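You operate a simulated robot arm through the tools that you are given. There is no shell and no other tool. Be economical: measure what you need, move in short steps, check, and stop when the job is done.

You are at the controls of a simulated robot arm. One attempt, no reset.

JOB
Pull the slide tray out, lift the pack with the rocker and sort it by its seam.
Fine: a good seam goes in the good tray, a scorched one in the reject tray; rock the pin down again.

Only the result counts: the job must be done as asked and must still hold three seconds after the hand-in. Knocking over, shifting, dropping, spilling or breaking anything else fails it.

ROBOT AND FRAMES
A 6-joint arm with a two-finger parallel gripper, fixed in place. Base frame: the origin is at the foot of the arm, x ahead of it, y to its left, z up; the work surface is at about z = 740. Units: mm, degrees, N and s.
With the tool pointing down near the work surface it reaches from about 200 to 640 mm from the base axis. Its first joint turns from -66.0 to 66.0 degrees. Payload 2.7 kg.
The TCP is the grasp point between the finger pads, 23 mm short of the fingertips. In the tool frame z runs along the fingers and y along their closing line. The gripper opens to 94 mm. The fingers are 38 mm wide and 10 mm thick; the gripper's body (54 by 96 mm) begins 39 mm behind the TCP.
Orientation is told as [roll, pitch, yaw] about the base's x, y, z axes, in that order, counted from this pose: with the fingers straight down and closing along the base's y, the tool's x points along the base's -x, its y along +y and its z along -z.

CONTROLS
- The arm moves only by the tool drive_tool. Its argument "rows" is text: rows parted by semicolons, each of 7 numbers parted by spaces: the shift along the tool's x, y, z in mm, then the turn, a rotation vector about the tool's x, y, z in rad, then the finger opening in mm, from 0 to 94. In form: dx dy dz rx ry rz gripper; .... A call has 1 to 8 rows; each row shifts and turns the commanded pose from where the row before left it, along the tool's axes as they then stand. Each row takes 0.2 s and may step no farther than 50 mm and 8.6 degrees from the row before; otherwise, or with a gripper value out of range, the whole call is refused. Where a pose cannot be reached the arm comes as near as it can. A force on the tool above 60 N (or 10 N above the force at the start of the call, whichever is more), or a blocked arm, ends the call early, and 0.2 s more pass. Each finger travels about 45 mm/s and halts on what it meets, pressing with about 27 N; the grip force reading is that of the motor and also rises with nothing between the fingers. The clock runs only during rows and for 0.2 s after the last one: add rows that do not move to give the fingers time. The reply holds the time, the measured pose of the TCP, the force on the tool along the base axes, the opening and the grip force, in the units named above and with some noise, with the torque about the TCP (base axes, N m) and any sound that the robot's microphone picked up, and new pictures: "show" is both (left out), scene, wrist or none.
- Cameras (640 x 400 px; columns grow to the right, rows downward): "scene" is fixed at [58.3, -417.2, 1420.3]; the picture's right is [0.91, -0.41, 0.00], its down [-0.17, -0.37, -0.91] and it looks along [0.37, 0.83, -0.41] (base axes); focal length 341 px, centre (320, 200). "wrist" rides on the gripper at [86, 16, -75] in the tool frame; the picture's right is [-0.18, 0.98, 0.00], its down [-0.58, -0.11, -0.81] and it looks along [-0.79, -0.15, 0.59] (tool axes); focal length 243 px, centre (320, 200). There is no depth. A picture from a camera that has moved, and an enlarged one, comes with that camera's place and axes in the base frame and with its lens.
- enlarge(camera, box): a new picture of the part [left, top, right, bottom] of that camera's present view, enlarged. No time passes.
- finish_job(): hands the job in; it is judged then, once.

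Go step by step. Nothing tells you positions but the pictures and the camera data: compare them with the known pose of the tool, close in by small moves and look again before you grip or let go. The budget is 120 turns and 200 pictures, counting those below and the enlarged ones. Unless the task says otherwise, let go and move clear before handing in.

The tools are called after "Emit:" by a JSON object that holds its "api" and its "payload". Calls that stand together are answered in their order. drive_tool: Moves the arm, as the interface text tells. Its arguments: {"type":"object","properties":{"rows":{"type":"string"},"show":{"type":"string","enum":["both","scene","wrist","none"]}},"required":["rows"]} The other tools are called the same way: enlarge (camera, box) takes an enlarged picture of a part of a camera's view; finish_job () hands the job in.

At the start:

```text
clock: 0.0
tcp_pos: [311.9, 259.3, 1130.9]
tool_rot: [0.0, 0.0, 0.0]
ft_force: [-0.6, 0.2, -0.3]
torque: [-0.01, 0.04, 0.01]
gripper_width: 93.9
finger_force: 0.1
```

scene: 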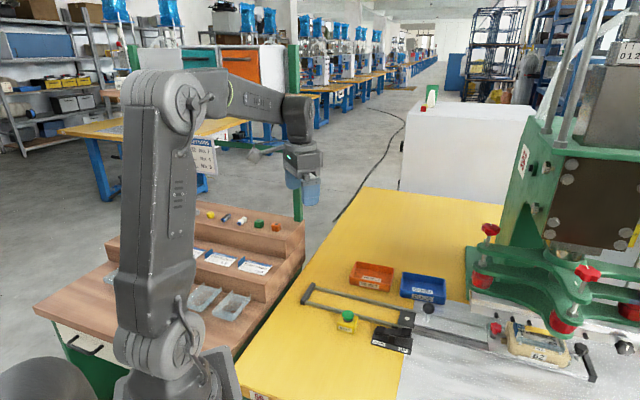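
wrist: 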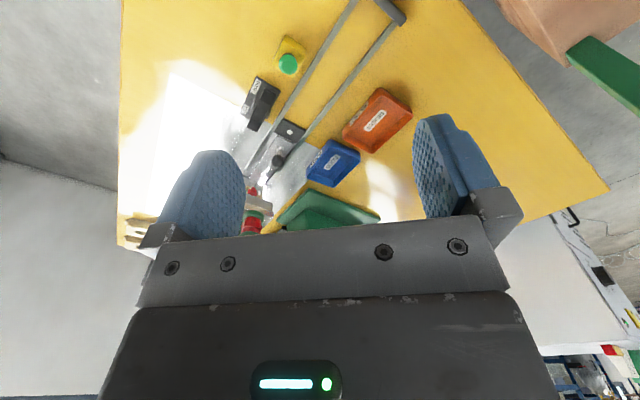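

I see a workbench with orange and blue trays, a slide with rails, a pack near the press and a rocker. I will enlarge the relevant portions first.

Emit:
{"api": "enlarge", "payload": {"camera": "scene", "box": [290, 250, 450, 350]}}

Emit:
{"api": "enlarge", "payload": {"camera": "scene", "box": [460, 280, 620, 380]}}

Emit:
{"api": "enlarge", "payload": {"camera": "wrist", "box": [200, 20, 440, 230]}}

```text
4.00 times, centred on (370, 300) of scene
camera zoom: at [58.3, -417.2, 1420.3], right [0.91, -0.41, 0.0], down [-0.17, -0.37, -0.91], along [0.37, 0.83, -0.41], focal length 1363 px, centre (120, -200)
```

zoom: 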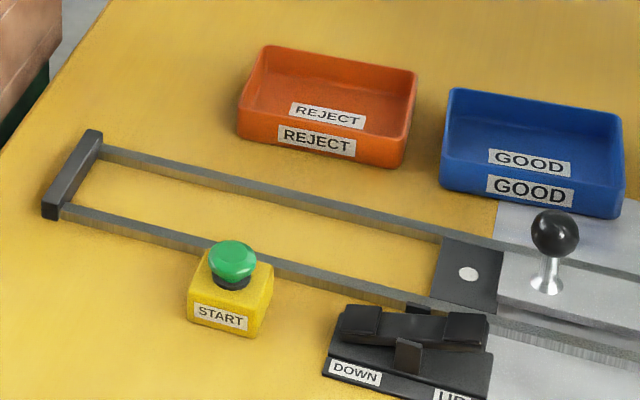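

```text
4.00 times, centred on (540, 330) of scene
camera zoom: at [58.3, -417.2, 1420.3], right [0.91, -0.41, 0.0], down [-0.17, -0.37, -0.91], along [0.37, 0.83, -0.41], focal length 1363 px, centre (-560, -320)
```

zoom: 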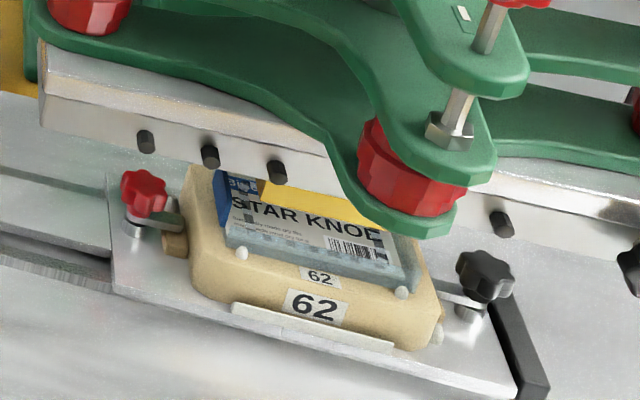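

```text
1.90 times, centred on (320, 125) of wrist
camera zoom: at [224.6, 275.3, 1206.0], right [0.18, 0.98, 0.0], down [0.58, -0.11, 0.81], along [0.79, -0.15, -0.59], focal length 462 px, centre (320, 343)
```

zoom: 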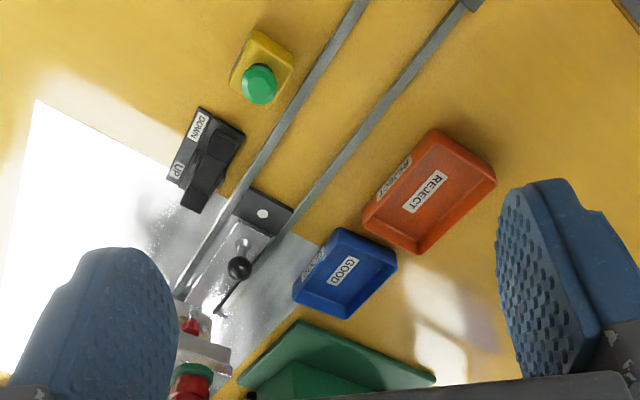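

The knob of the slide is near (602, 104, ~790), with the rails running toward (-0.68, 0.73). The fixed pin is near (563, 139), the good tray near (673, 218) and the reject tray near (570, 333). I'll approach above the knob.

Emit:
{"api": "drive_tool", "payload": {"rows": "-32 -17 30 0 0 0 60;-32 -17 30 0 0 0 60;-32 -17 30 0 0 0 60;-32 -17 30 0 0 0 60;-32 -17 30 0 0 0 60;-32 -17 30 0 0 0 60;-32 -17 30 0 0 0 60;-32 -17 20 0 0 0 60", "show": "none"}}

Emit:
{"api": "drive_tool", "payload": {"rows": "0 0 0 0 0 -0.15 60;0 0 0 0 0 -0.15 60;0 0 0 0 0 -0.15 60;0 0 0 0 0 -0.15 60;0 0 0 0 0 -0.15 60"}}

```text
clock: 1.8
tcp_pos: [568.2, 123.1, 902.7]
tool_rot: [0.0, 0.0, 0.0]
ft_force: [0.3, 0.0, 0.2]
torque: [0.02, 0.03, 0.02]
gripper_width: 60.3
finger_force: 0.1
```

```text
clock: 3.0
tcp_pos: [569.5, 123.8, 901.1]
tool_rot: [0.1, 0.0, 43.0]
ft_force: [0.4, 0.0, 0.8]
torque: [-0.04, -0.01, 0.0]
gripper_width: 59.9
finger_force: 0.1
camera wrist: at [493.3, 76.0, 976.5], right [-0.54, 0.84, 0.0], down [0.5, 0.32, 0.81], along [0.68, 0.43, -0.59], focal length 243 px, centre (320, 200)
```

scene: 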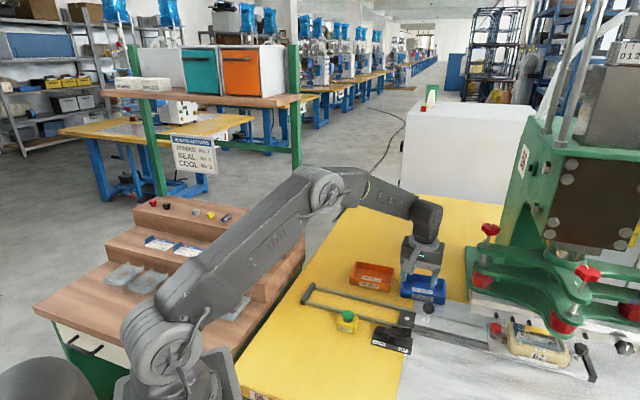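
wrist: 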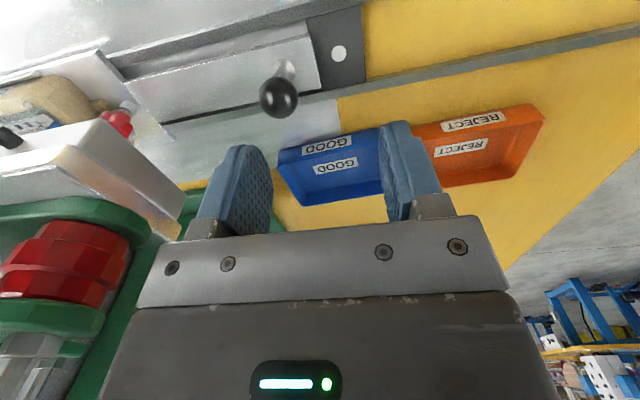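

The knob ball triangulates to about (605, 106, 790). I'll move above it and partly down, and read the sign.

Emit:
{"api": "drive_tool", "payload": {"rows": "-13.7 -37.4 0 0 0 0 60;0 0 40 0 0 0 60;0 0 30 0 0 0 60;0 0 0 0 0 0 60"}}

Emit:
{"api": "enlarge", "payload": {"camera": "scene", "box": [160, 120, 240, 180]}}

```text
clock: 4.0
tcp_pos: [604.6, 104.9, 830.4]
tool_rot: [0.0, 0.0, 43.0]
ft_force: [-0.6, -1.2, -0.5]
torque: [-0.01, 0.03, 0.0]
gripper_width: 60.0
finger_force: 0.1
camera wrist: at [528.6, 57.6, 905.3], right [-0.53, 0.84, 0.0], down [0.5, 0.32, 0.81], along [0.68, 0.43, -0.59], focal length 243 px, centre (320, 200)
```

scene: 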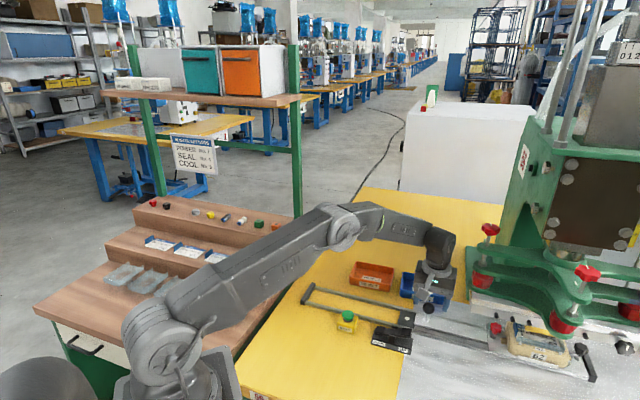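
wrist: 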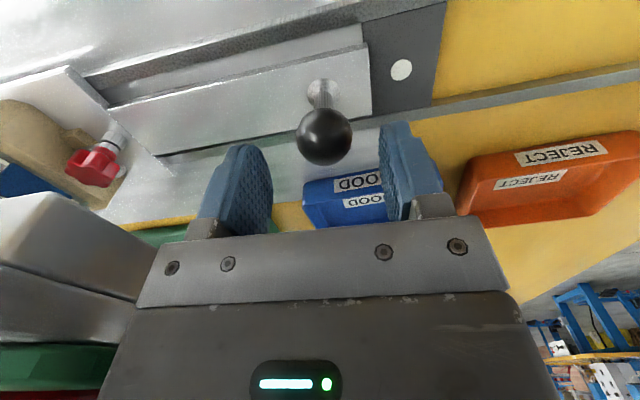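

```text
6.67 times, centred on (200, 150) of scene
camera zoom: at [58.3, -417.2, 1420.3], right [0.91, -0.41, 0.0], down [-0.17, -0.37, -0.91], along [0.37, 0.83, -0.41], focal length 2271 px, centre (1120, 533)
```

zoom: 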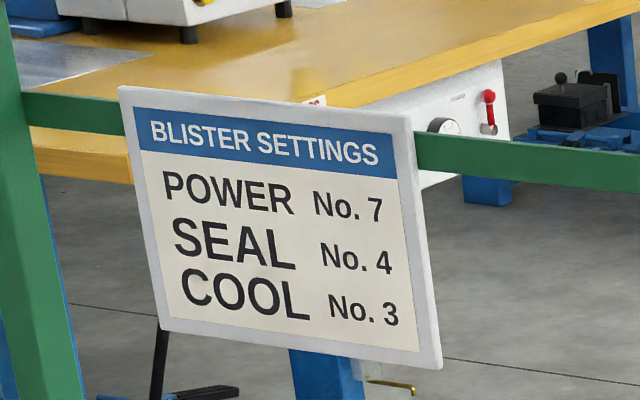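

Aligned with the knob; descending 40 mm and closing on it.

Emit:
{"api": "drive_tool", "payload": {"rows": "-3 1 20 0 0 0 60;0 0 21 0 0 0 60;0 0 0 0 0 0 26;0 0 0 0 0 0 26;0 0 0 0 0 0 26"}}

```text
clock: 5.2
tcp_pos: [604.0, 109.0, 790.7]
tool_rot: [0.1, 0.2, 43.0]
ft_force: [-9.1, 8.0, 3.0]
torque: [-0.4, 0.35, -0.05]
gripper_width: 30.5
finger_force: 44.6
camera wrist: at [529.4, 61.5, 865.3], right [-0.54, 0.84, 0.0], down [0.5, 0.32, 0.81], along [0.68, 0.43, -0.59], focal length 243 px, centre (320, 200)
```

scene: 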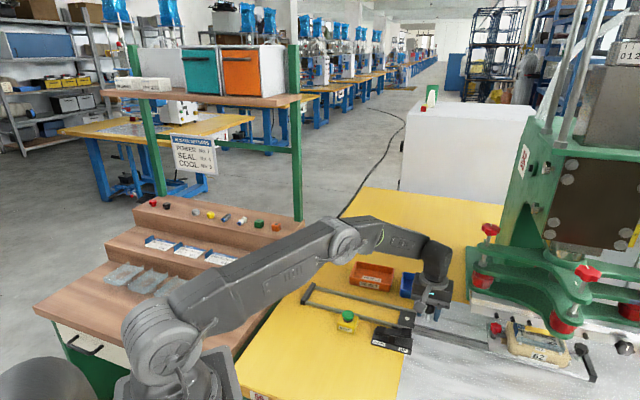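
wrist: 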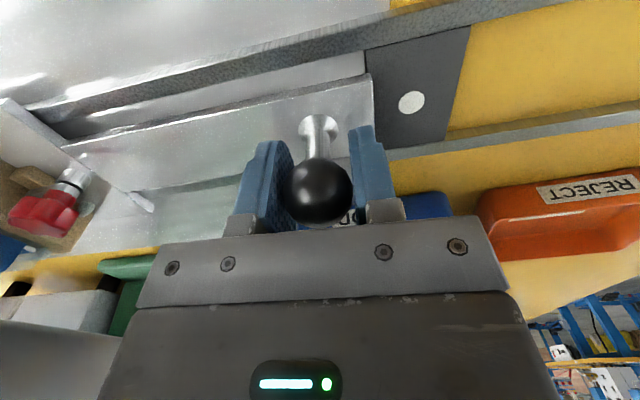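

Knob is held (30 mm). Pulling gently along the rails.

Emit:
{"api": "drive_tool", "payload": {"rows": "0 6 0 0 0 0 26;0 8 0 0 0 0 26;0 10 0 0 0 0 26;0 10 0 0 0 0 26;0 10 0 0 0 0 26;0 10 0 0 0 0 26"}}

```text
clock: 6.6
tcp_pos: [568.2, 146.2, 791.4]
tool_rot: [0.0, 0.2, 42.9]
ft_force: [-11.1, -13.3, 15.3]
torque: [-0.15, 0.62, -0.21]
gripper_width: 30.3
finger_force: 44.7
camera wrist: at [492.0, 99.1, 865.4], right [-0.53, 0.85, 0.0], down [0.5, 0.32, 0.81], along [0.68, 0.43, -0.59], focal length 243 px, centre (320, 200)
```

scene: 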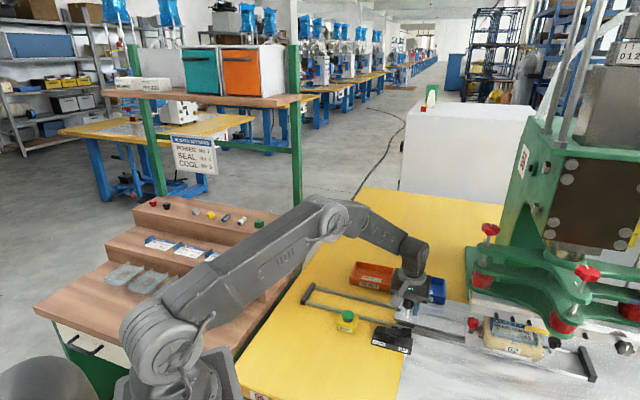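
wrist: 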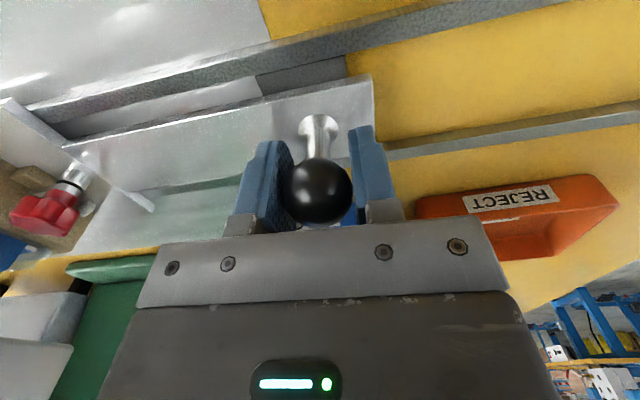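

The tray slides with the knob. There's a small sideways load, so I'll bias toward tool +x while continuing.

Emit:
{"api": "drive_tool", "payload": {"rows": "1.5 6 0 0 0 0 26;0.5 10 0 0 0 0 26;0.5 12 0 0 0 0 26;0.5 12 0 0 0 0 26;0.5 12 0 0 0 0 26", "show": "none"}}

```text
clock: 7.8
tcp_pos: [529.9, 183.1, 791.1]
tool_rot: [0.0, -0.1, 43.0]
ft_force: [-7.4, -8.1, 9.9]
torque: [0.7, -0.66, 0.25]
gripper_width: 30.3
finger_force: 45.0
```

Emit:
{"api": "drive_tool", "payload": {"rows": "1.4 14 -0.3 0 0 0 26;0.5 14 0 0 0 0 26;0.5 14 0 0 0 0 26;0.5 14 0 0 0 0 26;0.5 14 0 0 0 0 26;0.5 14 0 0 0 0 26;0.5 14 0 0 0 0 26;0.5 12 0 0 0 0 26"}}

```text
clock: 9.6
tcp_pos: [451.3, 262.9, 790.9]
tool_rot: [0.0, -0.1, 43.0]
ft_force: [15.3, 14.6, -24.5]
torque: [0.06, -0.13, 0.12]
gripper_width: 30.4
finger_force: 45.2
camera wrist: at [376.2, 214.3, 865.2], right [-0.54, 0.84, 0.0], down [0.5, 0.32, 0.81], along [0.68, 0.43, -0.59], focal length 243 px, centre (320, 200)
```

scene: 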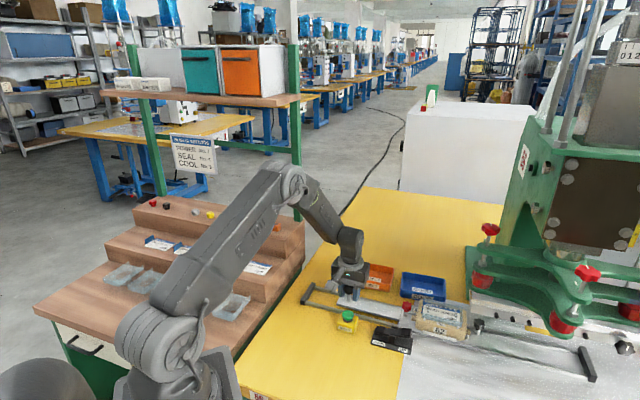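
wrist: 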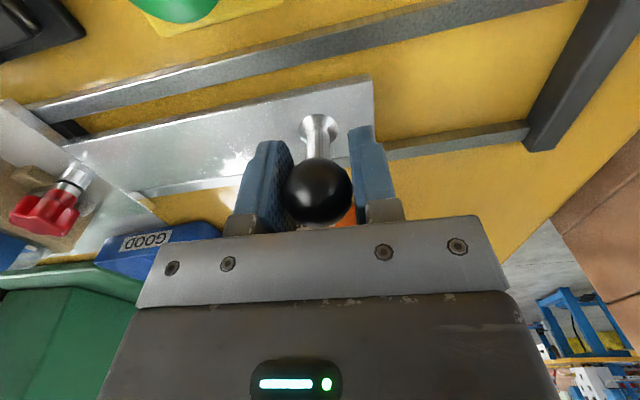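

Emit:
{"api": "drive_tool", "payload": {"rows": "-1.8 10 0.2 0 0 0 26;0.2 10 0 0 0 0 26;0.2 10 0 0 0 0 26;0.2 10 0 0 0 0 26"}}

```text
clock: 10.6
tcp_pos: [424.2, 289.0, 790.3]
tool_rot: [0.0, 0.4, 43.0]
ft_force: [-15.3, -19.3, 19.2]
torque: [-0.44, 0.61, -0.04]
gripper_width: 30.4
finger_force: 44.7
camera wrist: at [349.1, 242.2, 866.0], right [-0.53, 0.85, 0.0], down [0.5, 0.32, 0.8], along [0.68, 0.43, -0.6], focal length 243 px, centre (320, 200)
```

scene: 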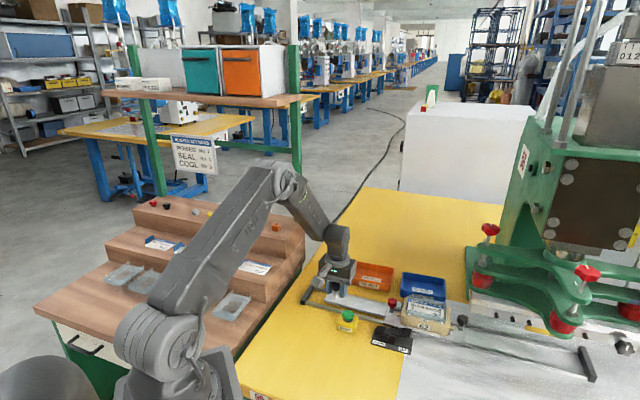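
wrist: 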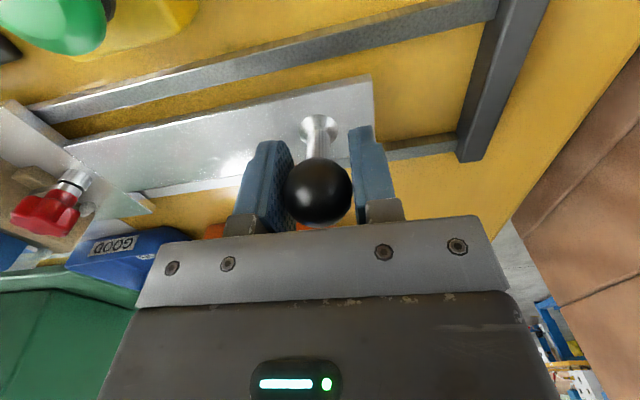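

Emit:
{"api": "drive_tool", "payload": {"rows": "1.2 6 0 0 0 0 26;0.3 8 0 0 0 0 26;0.3 8 0 0 0 0 26", "show": "scene"}}

Emit:
{"api": "enlarge", "payload": {"camera": "scene", "box": [290, 250, 490, 375]}}

```text
clock: 11.4
tcp_pos: [409.4, 305.9, 790.4]
tool_rot: [0.1, 0.1, 43.0]
ft_force: [-10.0, -11.9, 24.7]
torque: [-0.62, 0.8, 0.0]
gripper_width: 30.5
finger_force: 44.6
```

scene: 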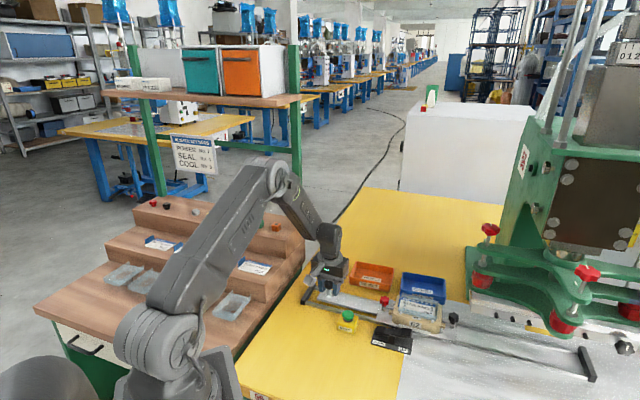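

```text
3.20 times, centred on (390, 312) of scene
camera zoom: at [57.8, -417.7, 1420.1], right [0.91, -0.41, 0.0], down [-0.17, -0.37, -0.91], along [0.37, 0.83, -0.41], focal length 1090 px, centre (96, -160)
```

zoom: 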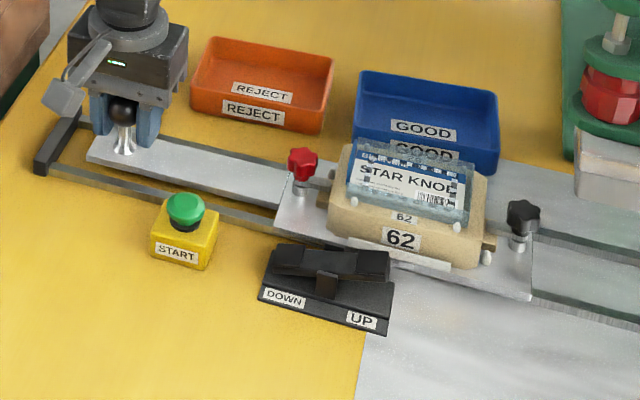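

Still about 30 mm from the end bar; keep pulling until it meets the stop.

Emit:
{"api": "drive_tool", "payload": {"rows": "0.8 6 -0.4 0 0 0 26;0.3 7 0 0 0 0 26;0.3 7 0 0 0 0 26", "show": "wrist"}}

```text
clock: 12.2
tcp_pos: [396.0, 319.7, 790.3]
tool_rot: [0.0, -0.1, 43.0]
ft_force: [0.4, 2.9, -3.4]
torque: [0.86, -1.0, 0.16]
gripper_width: 30.4
finger_force: 45.3
camera wrist: at [318.8, 271.8, 865.0], right [-0.54, 0.84, 0.0], down [0.5, 0.31, 0.81], along [0.68, 0.43, -0.59], focal length 243 px, centre (320, 200)
```

wrist: 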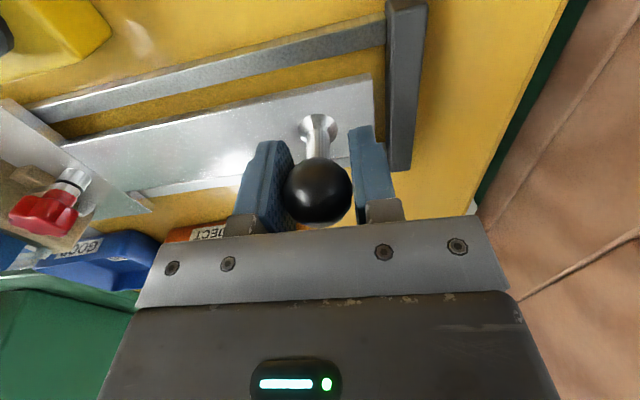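

Emit:
{"api": "drive_tool", "payload": {"rows": "0.2 4 0 0 0 0 26;0.2 4 0 0 0 0 26;0.2 4 0 0 0 0 26;0.2 4 0 0 0 0 26;0.1 3 0 0 0 0 26;0.1 3 0 0 0 0 26"}}

```text
clock: 13.1
tcp_pos: [392.4, 321.9, 790.9]
tool_rot: [-0.5, 0.0, 42.6]
ft_force: [7.5, -4.0, -2.9]
torque: [-0.3, 0.2, 0.04]
gripper_width: 30.5
finger_force: 44.7
stopped in row 4: the force on the tool passed its limit at 64 N (the readings are from after the stop); the commanded pose is now the measured one
camera wrist: at [316.4, 274.5, 865.1], right [-0.53, 0.85, -0.01], down [0.5, 0.32, 0.81], along [0.69, 0.43, -0.59], focal length 243 px, centre (320, 200)
```

scene: 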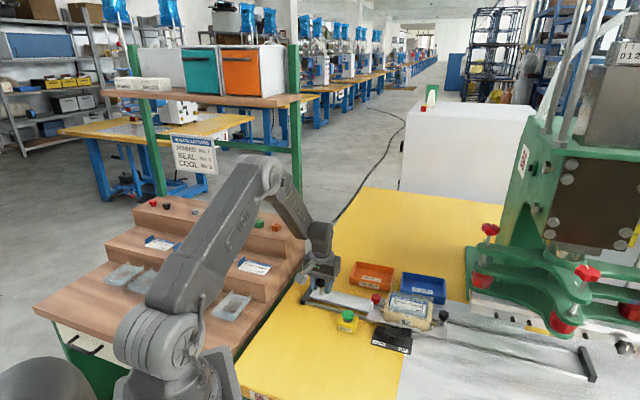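
wrist: 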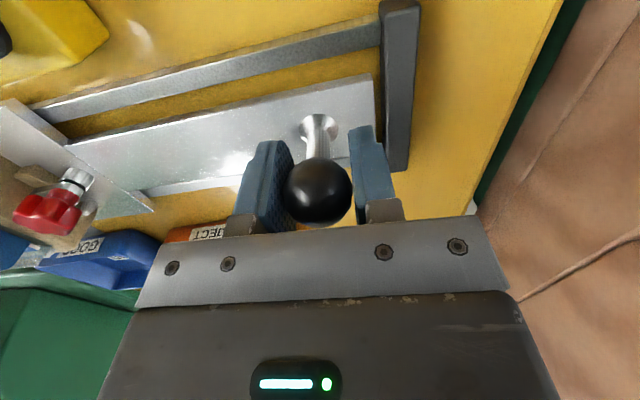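

The slide reached its end stop after 300 mm of travel. I release the knob, rise and look at the nest.

Emit:
{"api": "drive_tool", "payload": {"rows": "0 0 0 0 0 0 60;0 0 0 0 0 0 60;0 0 0 0 0 0 60;0 0 -40 0 0 0 60;0 0 -50 0 0 0 60;0 0 -50 0 0 0 60;0 0 -40 0 0 0 60"}}

Emit:
{"api": "enlarge", "payload": {"camera": "scene", "box": [340, 260, 470, 360]}}

```text
clock: 14.7
tcp_pos: [390.5, 325.2, 974.8]
tool_rot: [-0.3, 0.0, 42.7]
ft_force: [-0.2, -0.7, 0.1]
torque: [-0.02, -0.01, 0.0]
gripper_width: 59.9
finger_force: 0.1
camera wrist: at [314.9, 278.0, 1049.6], right [-0.53, 0.85, -0.01], down [0.5, 0.32, 0.81], along [0.69, 0.43, -0.59], focal length 243 px, centre (320, 200)
```

scene: 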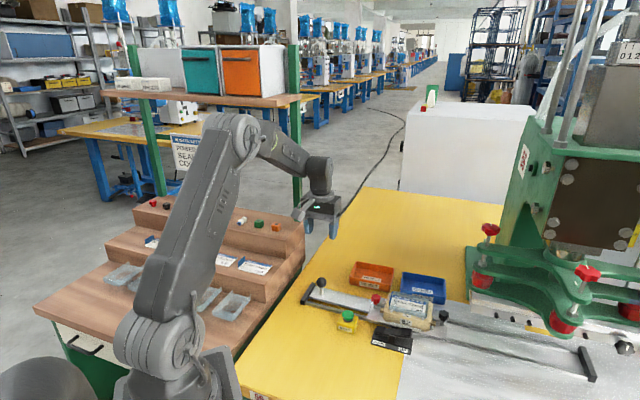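
wrist: 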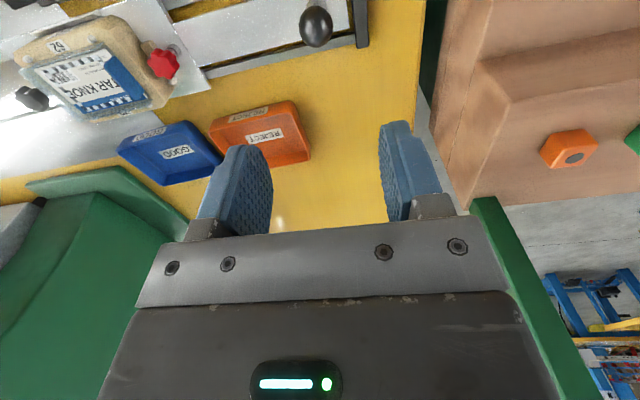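

```text
4.00 times, centred on (405, 310) of scene
camera zoom: at [58.3, -417.2, 1420.3], right [0.91, -0.41, 0.0], down [-0.17, -0.37, -0.91], along [0.37, 0.83, -0.41], focal length 1363 px, centre (-20, -240)
```

zoom: 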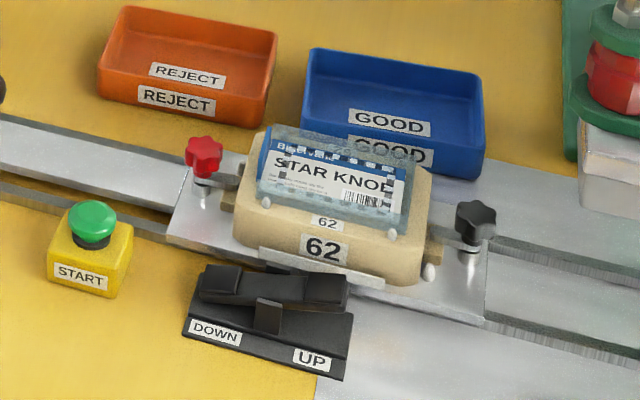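

The tray is out, with nest 62 beside the rocker. I go above the rocker's UP end with closed fingers and look.

Emit:
{"api": "drive_tool", "payload": {"rows": "13.1 -42.3 0 0 0 0 40;13.1 -42.3 0 0 0 0 20;13.1 -42.3 0 0 0 0 0;13.1 -42.3 0 0 0 0 0;13.1 -42.3 30 0 0 0 0;13.1 -42.3 40 0 0 0 0;0 0 0 0 0 0 0"}}

Emit:
{"api": "enlarge", "payload": {"camera": "wrist", "box": [160, 0, 480, 200]}}

```text
refused: row 5 steps farther than a row can; nothing moved
```

```text
2.00 times, centred on (320, 100) of wrist
camera zoom: at [314.9, 278.0, 1049.6], right [-0.53, 0.85, -0.01], down [0.5, 0.32, 0.81], along [0.69, 0.43, -0.59], focal length 485 px, centre (320, 400)
```

zoom: 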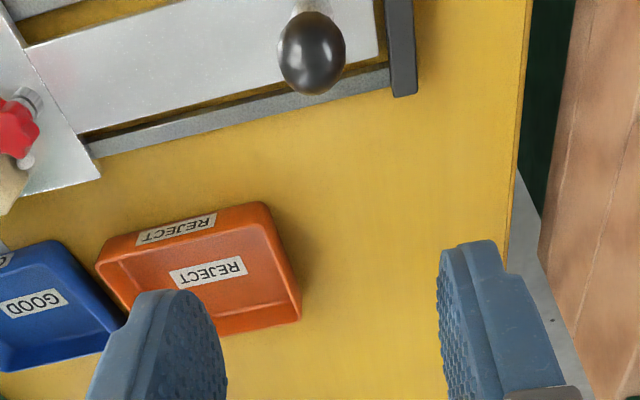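

A row step was too large; I split it.

Emit:
{"api": "drive_tool", "payload": {"rows": "13.1 -42.3 0 0 0 0 40;13.1 -42.3 0 0 0 0 20;13.1 -42.3 0 0 0 0 0;13.1 -42.3 0 0 0 0 0;13.1 -42.3 18 0 0 0 0;13.1 -42.3 18 0 0 0 0;0 0 39 0 0 0 0;0 0 0 0 0 0 0"}}

Emit:
{"api": "enlarge", "payload": {"camera": "wrist", "box": [160, 0, 480, 200]}}

```text
clock: 16.5
tcp_pos: [503.6, 83.0, 894.3]
tool_rot: [-0.3, 0.1, 42.7]
ft_force: [0.1, 0.1, 0.3]
torque: [-0.01, 0.03, -0.03]
gripper_width: 0.0
finger_force: 27.3
camera wrist: at [427.6, 35.3, 969.1], right [-0.53, 0.85, -0.01], down [0.5, 0.32, 0.81], along [0.69, 0.43, -0.59], focal length 243 px, centre (320, 200)
```

scene: 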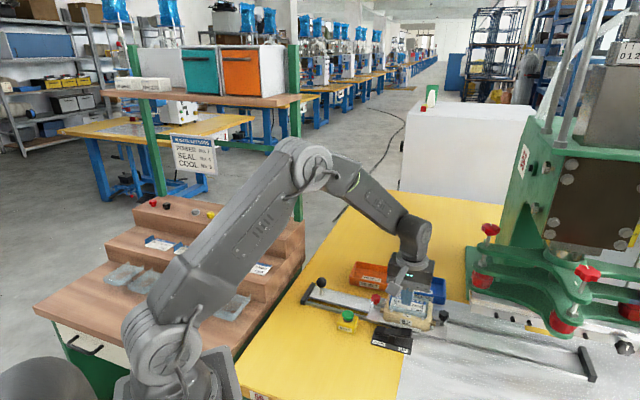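
wrist: 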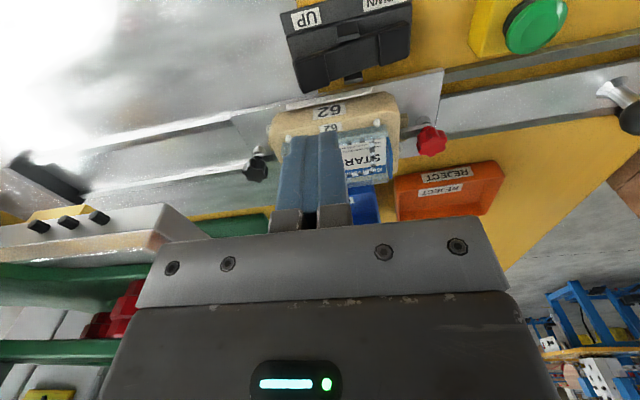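

```text
2.00 times, centred on (320, 100) of wrist
camera zoom: at [427.6, 35.3, 969.1], right [-0.53, 0.85, -0.01], down [0.5, 0.32, 0.81], along [0.69, 0.43, -0.59], focal length 485 px, centre (320, 400)
```

zoom: 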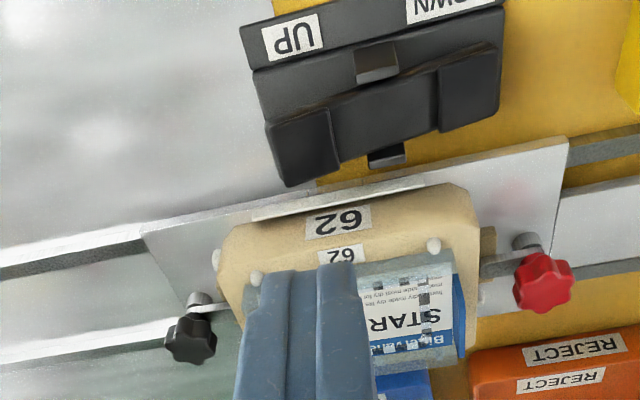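

UP pad is near (514, 80, ~772). I align and descend close.

Emit:
{"api": "drive_tool", "payload": {"rows": "-1.5 -9.3 0 0 0 0 0;0 0 40 0 0 0 0;0 0 37 0 0 0 0;0 0 0 0 0 0 0"}}

Emit:
{"api": "enlarge", "payload": {"camera": "scene", "box": [340, 260, 470, 360]}}

```text
clock: 17.5
tcp_pos: [511.2, 79.8, 822.4]
tool_rot: [-0.4, 0.0, 42.7]
ft_force: [0.1, -0.5, 0.5]
torque: [0.0, -0.03, 0.01]
gripper_width: 0.1
finger_force: 26.9
camera wrist: at [436.1, 32.5, 896.5], right [-0.53, 0.85, -0.01], down [0.5, 0.32, 0.81], along [0.69, 0.43, -0.59], focal length 243 px, centre (320, 200)
```

scene: 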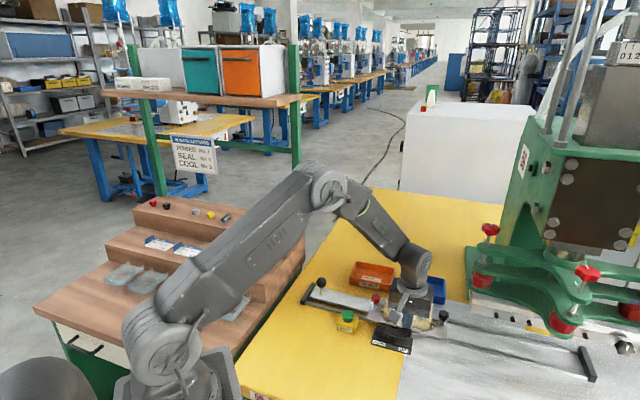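
wrist: 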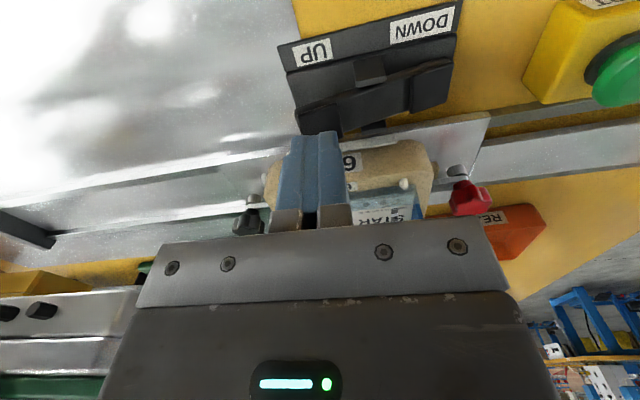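

```text
4.00 times, centred on (405, 310) of scene
camera zoom: at [58.3, -417.2, 1420.3], right [0.91, -0.41, 0.0], down [-0.17, -0.37, -0.91], along [0.37, 0.83, -0.41], focal length 1363 px, centre (-20, -240)
```

zoom: 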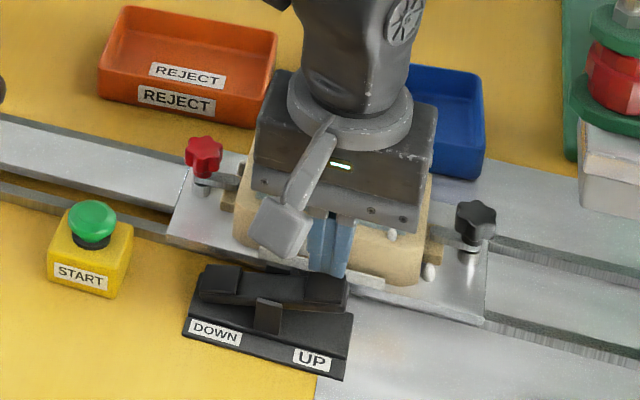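

The fingertips are over the UP pad with clearance to the nest; pressing down in small steps.

Emit:
{"api": "drive_tool", "payload": {"rows": "-1 -1 12 0 0 0 0;0 0 6 0 0 0 0;0 0 4 0 0 0 0;0 0 4 0 0 0 0;0 0 4 0 0 0 0"}}

```text
clock: 18.7
tcp_pos: [513.9, 76.1, 789.2]
tool_rot: [-0.3, 0.0, 42.7]
ft_force: [-0.5, -0.5, -0.4]
torque: [-0.05, -0.02, -0.01]
gripper_width: 0.0
finger_force: 27.2
camera wrist: at [437.4, 29.8, 864.4], right [-0.53, 0.85, -0.01], down [0.5, 0.32, 0.81], along [0.69, 0.43, -0.59], focal length 243 px, centre (320, 200)
```

scene: 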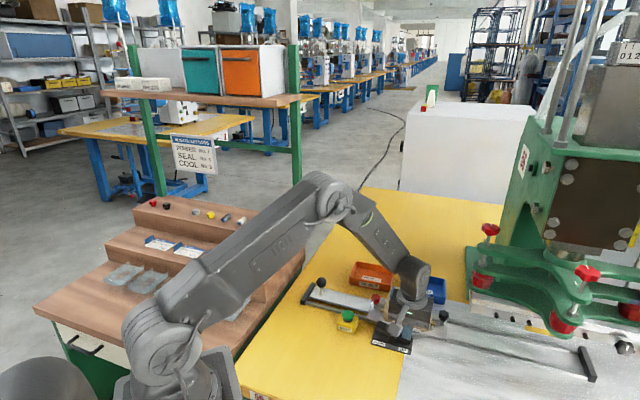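
wrist: 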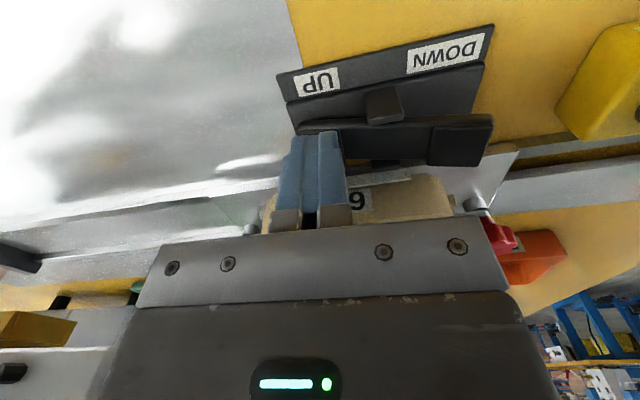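

The rocker appears to have tipped toward UP. I press slightly more to seat it.

Emit:
{"api": "drive_tool", "payload": {"rows": "0 0 3 0 0 0 0;0 0 3 0 0 0 0;0 0 2 0 0 0 0;0 0 2 0 0 0 0", "show": "none"}}

```text
clock: 19.4
tcp_pos: [513.4, 77.7, 788.6]
tool_rot: [-0.3, 0.0, 42.8]
ft_force: [-9.9, -0.8, 14.5]
torque: [-0.03, 0.46, 0.0]
gripper_width: 0.0
finger_force: 27.2
stopped in row 3: the force on the tool passed its limit at 66 N (the readings are from after the stop); the commanded pose is now the measured one
```

Bottomed out. I retreat up and back to view the raised pack.

Emit:
{"api": "drive_tool", "payload": {"rows": "0 0 -10 0 0 0 0;0 0 -40 0 0 0 0;0 0 -40 0 0 0 0;25 10 -30 0 0 0 0;30 10 0 0 0 0 0;30 20 0 0 0 0 0;0 0 0 0 0 0 0"}}

Emit:
{"api": "enlarge", "payload": {"camera": "scene", "box": [350, 260, 460, 350]}}

Emit:
{"api": "enlarge", "payload": {"camera": "wrist", "box": [220, 60, 420, 210]}}

```text
clock: 21.0
tcp_pos: [426.0, 48.5, 906.3]
tool_rot: [-0.2, 0.0, 42.8]
ft_force: [-0.1, 0.2, -0.2]
torque: [0.02, 0.0, 0.03]
gripper_width: 0.0
finger_force: 27.0
camera wrist: at [349.1, 1.6, 981.1], right [-0.53, 0.85, -0.01], down [0.5, 0.32, 0.81], along [0.69, 0.43, -0.59], focal length 243 px, centre (320, 200)
```

scene: 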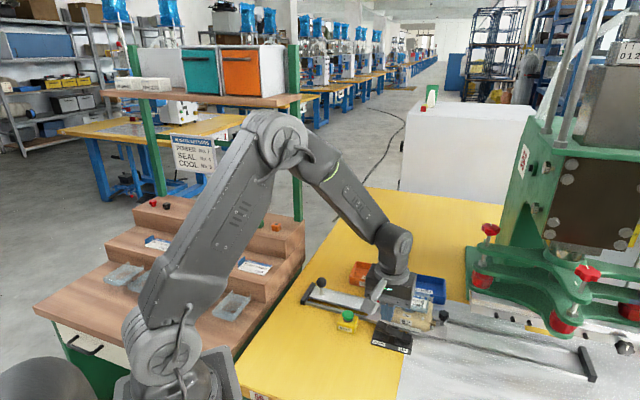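
wrist: 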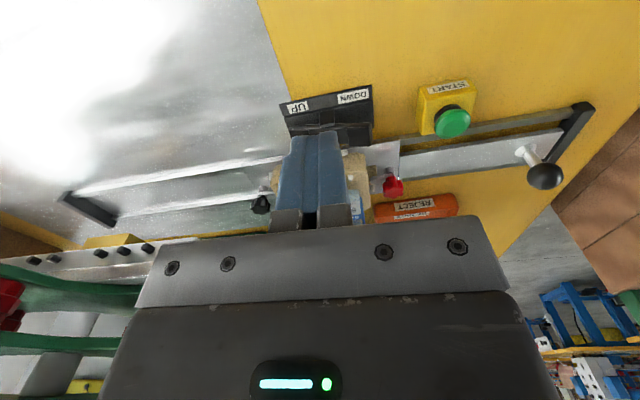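

```text
4.44 times, centred on (405, 305) of scene
camera zoom: at [58.3, -417.2, 1420.3], right [0.91, -0.41, 0.0], down [-0.17, -0.37, -0.91], along [0.37, 0.83, -0.41], focal length 1514 px, centre (-58, -267)
```

zoom: 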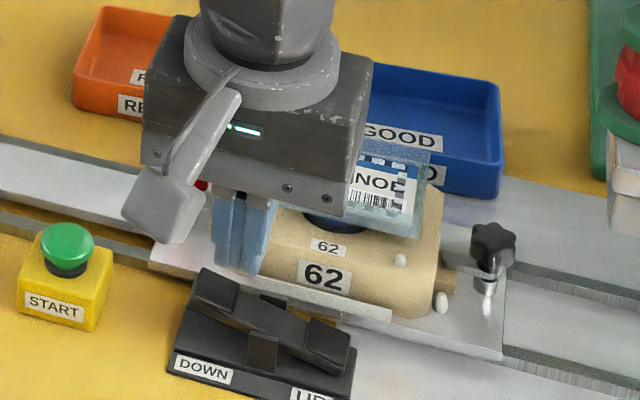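

```text
2.67 times, centred on (320, 135) of wrist
camera zoom: at [349.1, 1.6, 981.1], right [-0.53, 0.85, -0.01], down [0.5, 0.32, 0.81], along [0.69, 0.43, -0.59], focal length 647 px, centre (320, 373)
```

zoom: 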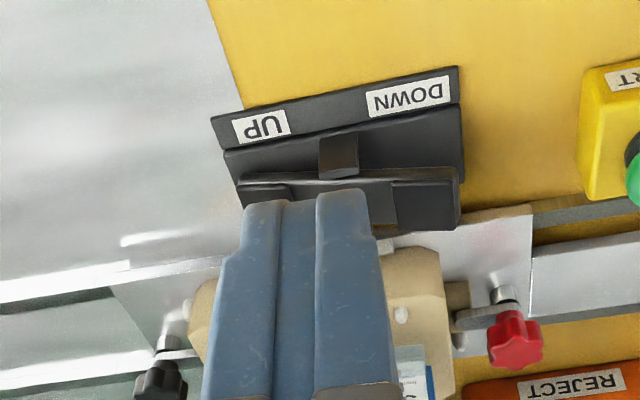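

The rocker is up and the pack has risen from the nest. I move aside for a clear look.

Emit:
{"api": "drive_tool", "payload": {"rows": "0 45 -15 0 0 0 60;-20 45 0 0 0 0 60;-20 40 0 0 0 0 60;-20 0 0 0 0 0 60;0 0 0 0 0 0 60"}}

Emit:
{"api": "enlarge", "payload": {"camera": "scene", "box": [370, 270, 460, 345]}}

Emit:
{"api": "enlarge", "payload": {"camera": "wrist", "box": [60, 40, 260, 190]}}

```text
clock: 22.2
tcp_pos: [379.9, 185.7, 917.2]
tool_rot: [-0.4, 0.1, 42.7]
ft_force: [0.0, 0.5, 0.1]
torque: [-0.01, 0.0, 0.01]
gripper_width: 60.0
finger_force: 0.1
camera wrist: at [304.0, 139.1, 992.6], right [-0.53, 0.85, -0.01], down [0.5, 0.32, 0.81], along [0.69, 0.43, -0.59], focal length 243 px, centre (320, 200)
```

scene: 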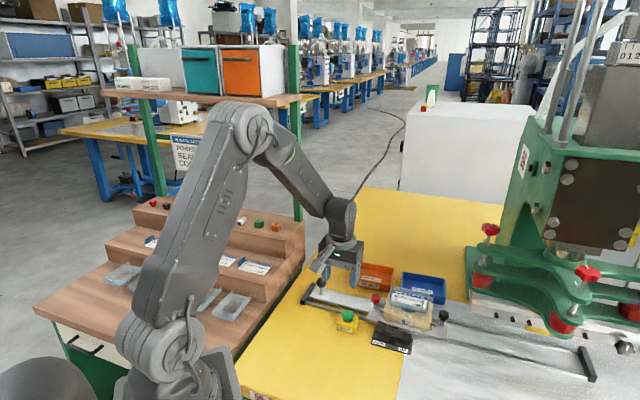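
wrist: 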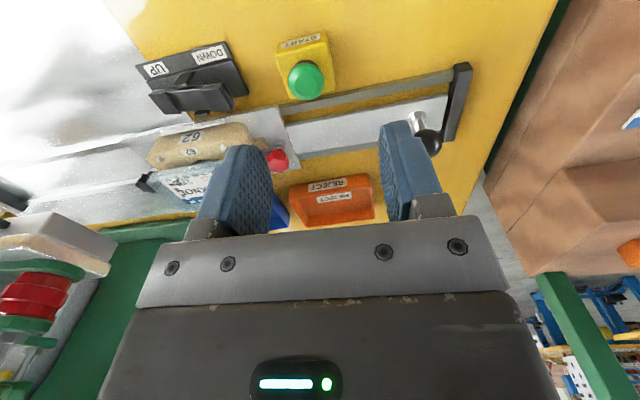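

```text
5.33 times, centred on (415, 308) of scene
camera zoom: at [58.3, -417.2, 1420.3], right [0.91, -0.41, 0.0], down [-0.17, -0.37, -0.91], along [0.37, 0.83, -0.41], focal length 1817 px, centre (-187, -373)
```

zoom: 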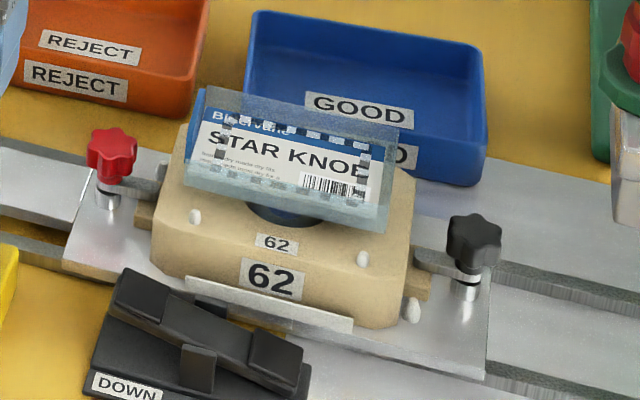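

```text
2.67 times, centred on (160, 115) of wrist
camera zoom: at [304.0, 139.1, 992.6], right [-0.53, 0.85, -0.01], down [0.5, 0.32, 0.81], along [0.69, 0.43, -0.59], focal length 647 px, centre (747, 427)
```

zoom: 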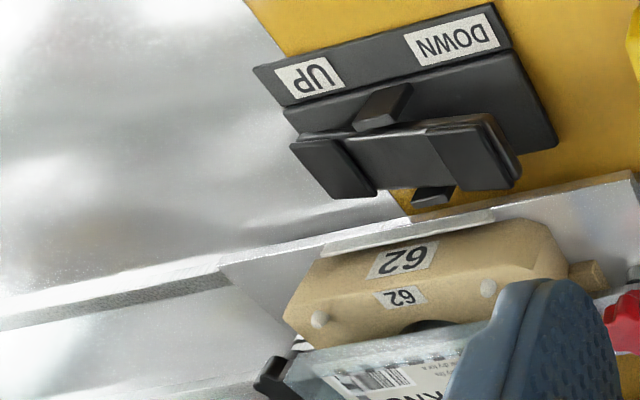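

The pack sits raised above the nest with its long side along the rails. I turn the gripper so it closes across the short side and view the seam from above.

Emit:
{"api": "drive_tool", "payload": {"rows": "0 0 0 0 0 0.145 94;0 0 0 0 0 0.145 94;0 0 0 0 0 0.145 94;0 0 0 0 0 0.145 94;0 0 0 0 0 0.145 94;0 0 0 0 0 0.145 94", "show": "none"}}

Emit:
{"api": "drive_tool", "payload": {"rows": "0 0 0 0 0 0.135 94;0 0 0 0 0 0.135 94;0 0 0 0 0 0.135 94;0 0 0 0 0 0.135 94;0 0 0 0 0 0.125 94;0 0 0 0 0 0 94", "show": "none"}}

```text
clock: 23.6
tcp_pos: [380.6, 184.8, 921.1]
tool_rot: [-0.3, -0.3, -7.4]
ft_force: [1.2, -0.5, 1.0]
torque: [-0.01, -0.03, -0.02]
gripper_width: 93.9
finger_force: 0.0
```

```text
clock: 25.0
tcp_pos: [379.0, 184.3, 922.5]
tool_rot: [0.1, -0.3, -45.3]
ft_force: [-1.0, -0.8, 0.7]
torque: [-0.01, 0.01, -0.03]
gripper_width: 94.0
finger_force: 0.1
```

Emit:
{"api": "drive_tool", "payload": {"rows": "-40 20 0 0 0 0 94;-40 20 0 0 0 0 94;-40 20 0 0 0 0 94;-40 20 10 0 0 0 94;0 0 0 0 0 0 94"}}

Emit:
{"api": "enlarge", "payload": {"camera": "wrist", "box": [220, 20, 460, 170]}}

```text
clock: 26.2
tcp_pos: [550.4, 129.7, 909.9]
tool_rot: [0.0, -0.3, -45.2]
ft_force: [0.3, -0.2, -0.7]
torque: [-0.02, 0.03, -0.04]
gripper_width: 93.8
finger_force: 0.0
camera wrist: at [498.3, 202.5, 984.0], right [0.83, 0.56, 0.0], down [0.33, -0.49, 0.81], along [0.46, -0.67, -0.59], focal length 243 px, centre (320, 200)
```

scene: 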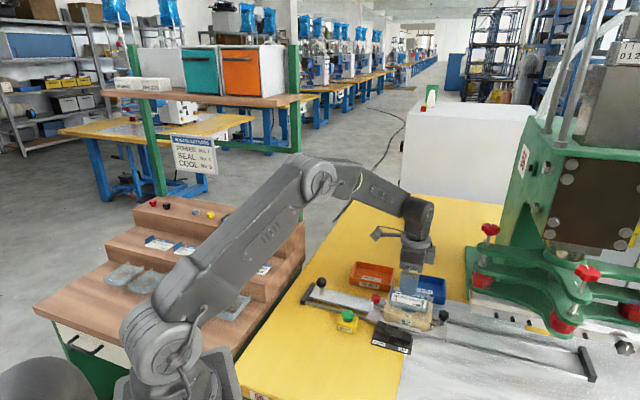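
wrist: 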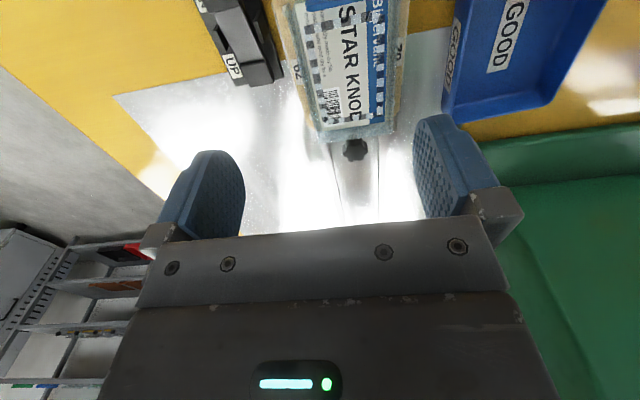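

```text
2.67 times, centred on (340, 95) of wrist
camera zoom: at [498.3, 202.5, 984.0], right [0.83, 0.56, 0.0], down [0.33, -0.49, 0.81], along [0.46, -0.67, -0.59], focal length 647 px, centre (267, 480)
```

zoom: 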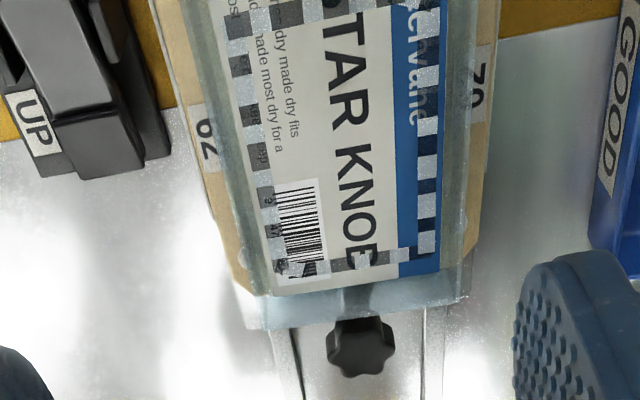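

The seam is a checkered line round the label. I back off to see the whole of it.

Emit:
{"api": "drive_tool", "payload": {"rows": "35 0 -10 0 0 0 94;35 0 0 0 0 0 94;0 0 0 0 0 0 94", "show": "wrist"}}

Emit:
{"api": "enlarge", "payload": {"camera": "wrist", "box": [260, 40, 420, 190]}}

Emit:
{"api": "enlarge", "payload": {"camera": "scene", "box": [385, 280, 435, 320]}}

```text
clock: 27.0
tcp_pos: [498.1, 179.8, 918.8]
tool_rot: [0.1, -0.3, -45.2]
ft_force: [-0.4, -0.1, -0.1]
torque: [-0.05, -0.01, -0.02]
gripper_width: 93.9
finger_force: 0.1
camera wrist: at [447.6, 251.9, 994.6], right [0.83, 0.56, 0.0], down [0.33, -0.49, 0.81], along [0.45, -0.67, -0.59], focal length 243 px, centre (320, 200)
```

wrist: 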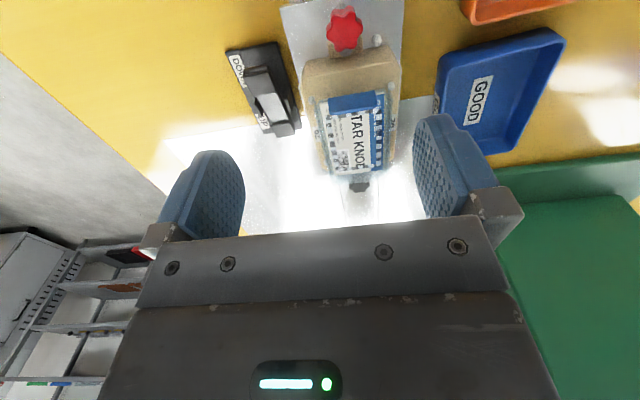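

```text
2.67 times, centred on (340, 115) of wrist
camera zoom: at [447.6, 251.9, 994.6], right [0.83, 0.56, 0.0], down [0.33, -0.49, 0.81], along [0.45, -0.67, -0.59], focal length 647 px, centre (267, 427)
```

zoom: 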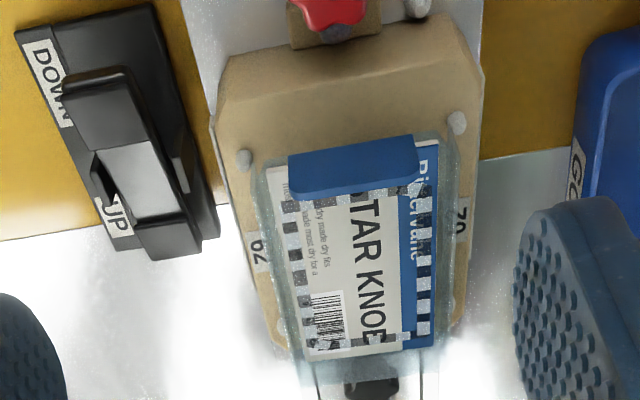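

```text
10.00 times, centred on (410, 300) of scene
camera zoom: at [58.3, -417.2, 1420.3], right [0.91, -0.41, 0.0], down [-0.17, -0.37, -0.91], along [0.37, 0.83, -0.41], focal length 3407 px, centre (-580, -800)
```

zoom: 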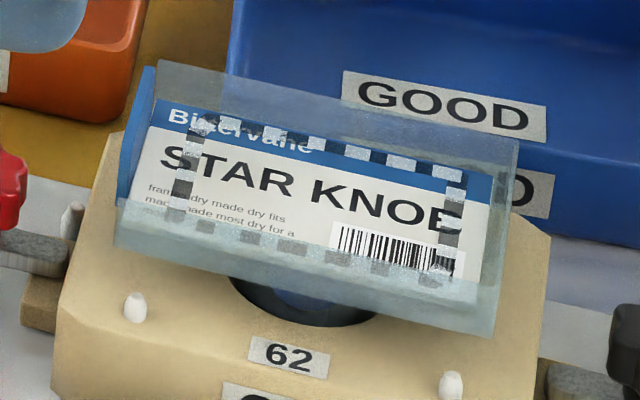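

I want a closer look at the seam's colour.

Emit:
{"api": "drive_tool", "payload": {"rows": "-25 0 30 0 0 0 94;0 0 25 0 0 0 94;0 0 0 0 0 0 94", "show": "wrist"}}

Emit:
{"api": "enlarge", "payload": {"camera": "wrist", "box": [280, 60, 400, 135]}}

Emit:
{"api": "enlarge", "payload": {"camera": "wrist", "box": [280, 115, 400, 190]}}

```text
clock: 27.8
tcp_pos: [515.5, 160.7, 865.6]
tool_rot: [0.1, -0.2, -45.2]
ft_force: [-0.5, -0.7, 0.6]
torque: [-0.01, 0.02, -0.01]
gripper_width: 94.3
finger_force: 0.0
camera wrist: at [465.2, 232.9, 939.5], right [0.83, 0.56, 0.0], down [0.33, -0.49, 0.81], along [0.46, -0.67, -0.59], focal length 243 px, centre (320, 200)
```

wrist: 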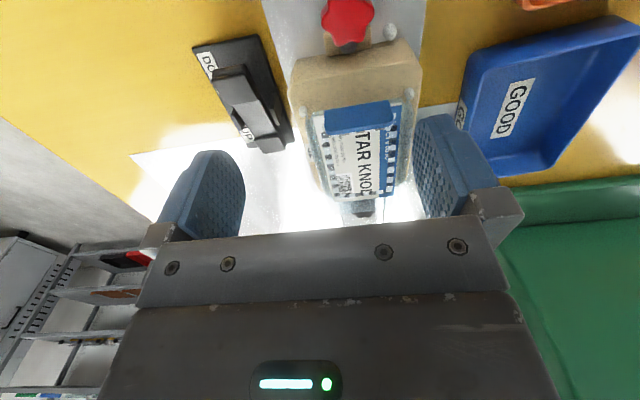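

```text
5.33 times, centred on (340, 98) of wrist
camera zoom: at [465.2, 232.9, 939.5], right [0.83, 0.56, 0.0], down [0.33, -0.49, 0.81], along [0.46, -0.67, -0.59], focal length 1294 px, centre (213, 747)
```

zoom: 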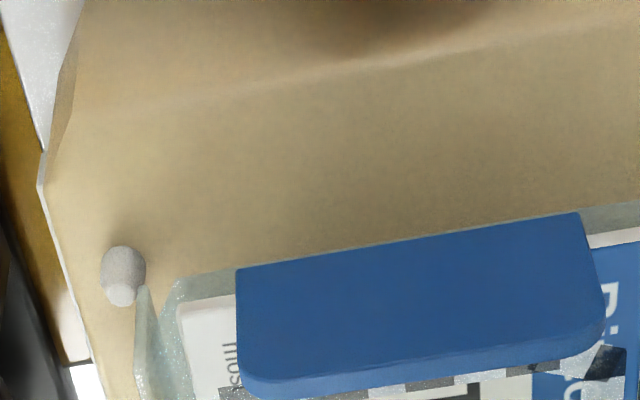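

```text
5.33 times, centred on (340, 152) of wrist
camera zoom: at [465.2, 232.9, 939.5], right [0.83, 0.56, 0.0], down [0.33, -0.49, 0.81], along [0.46, -0.67, -0.59], focal length 1294 px, centre (213, 453)
```

zoom: 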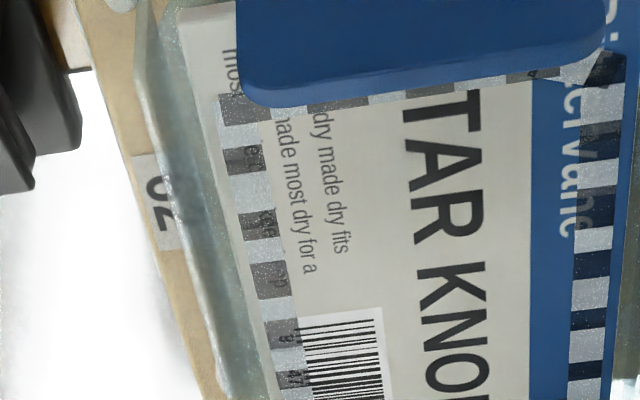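

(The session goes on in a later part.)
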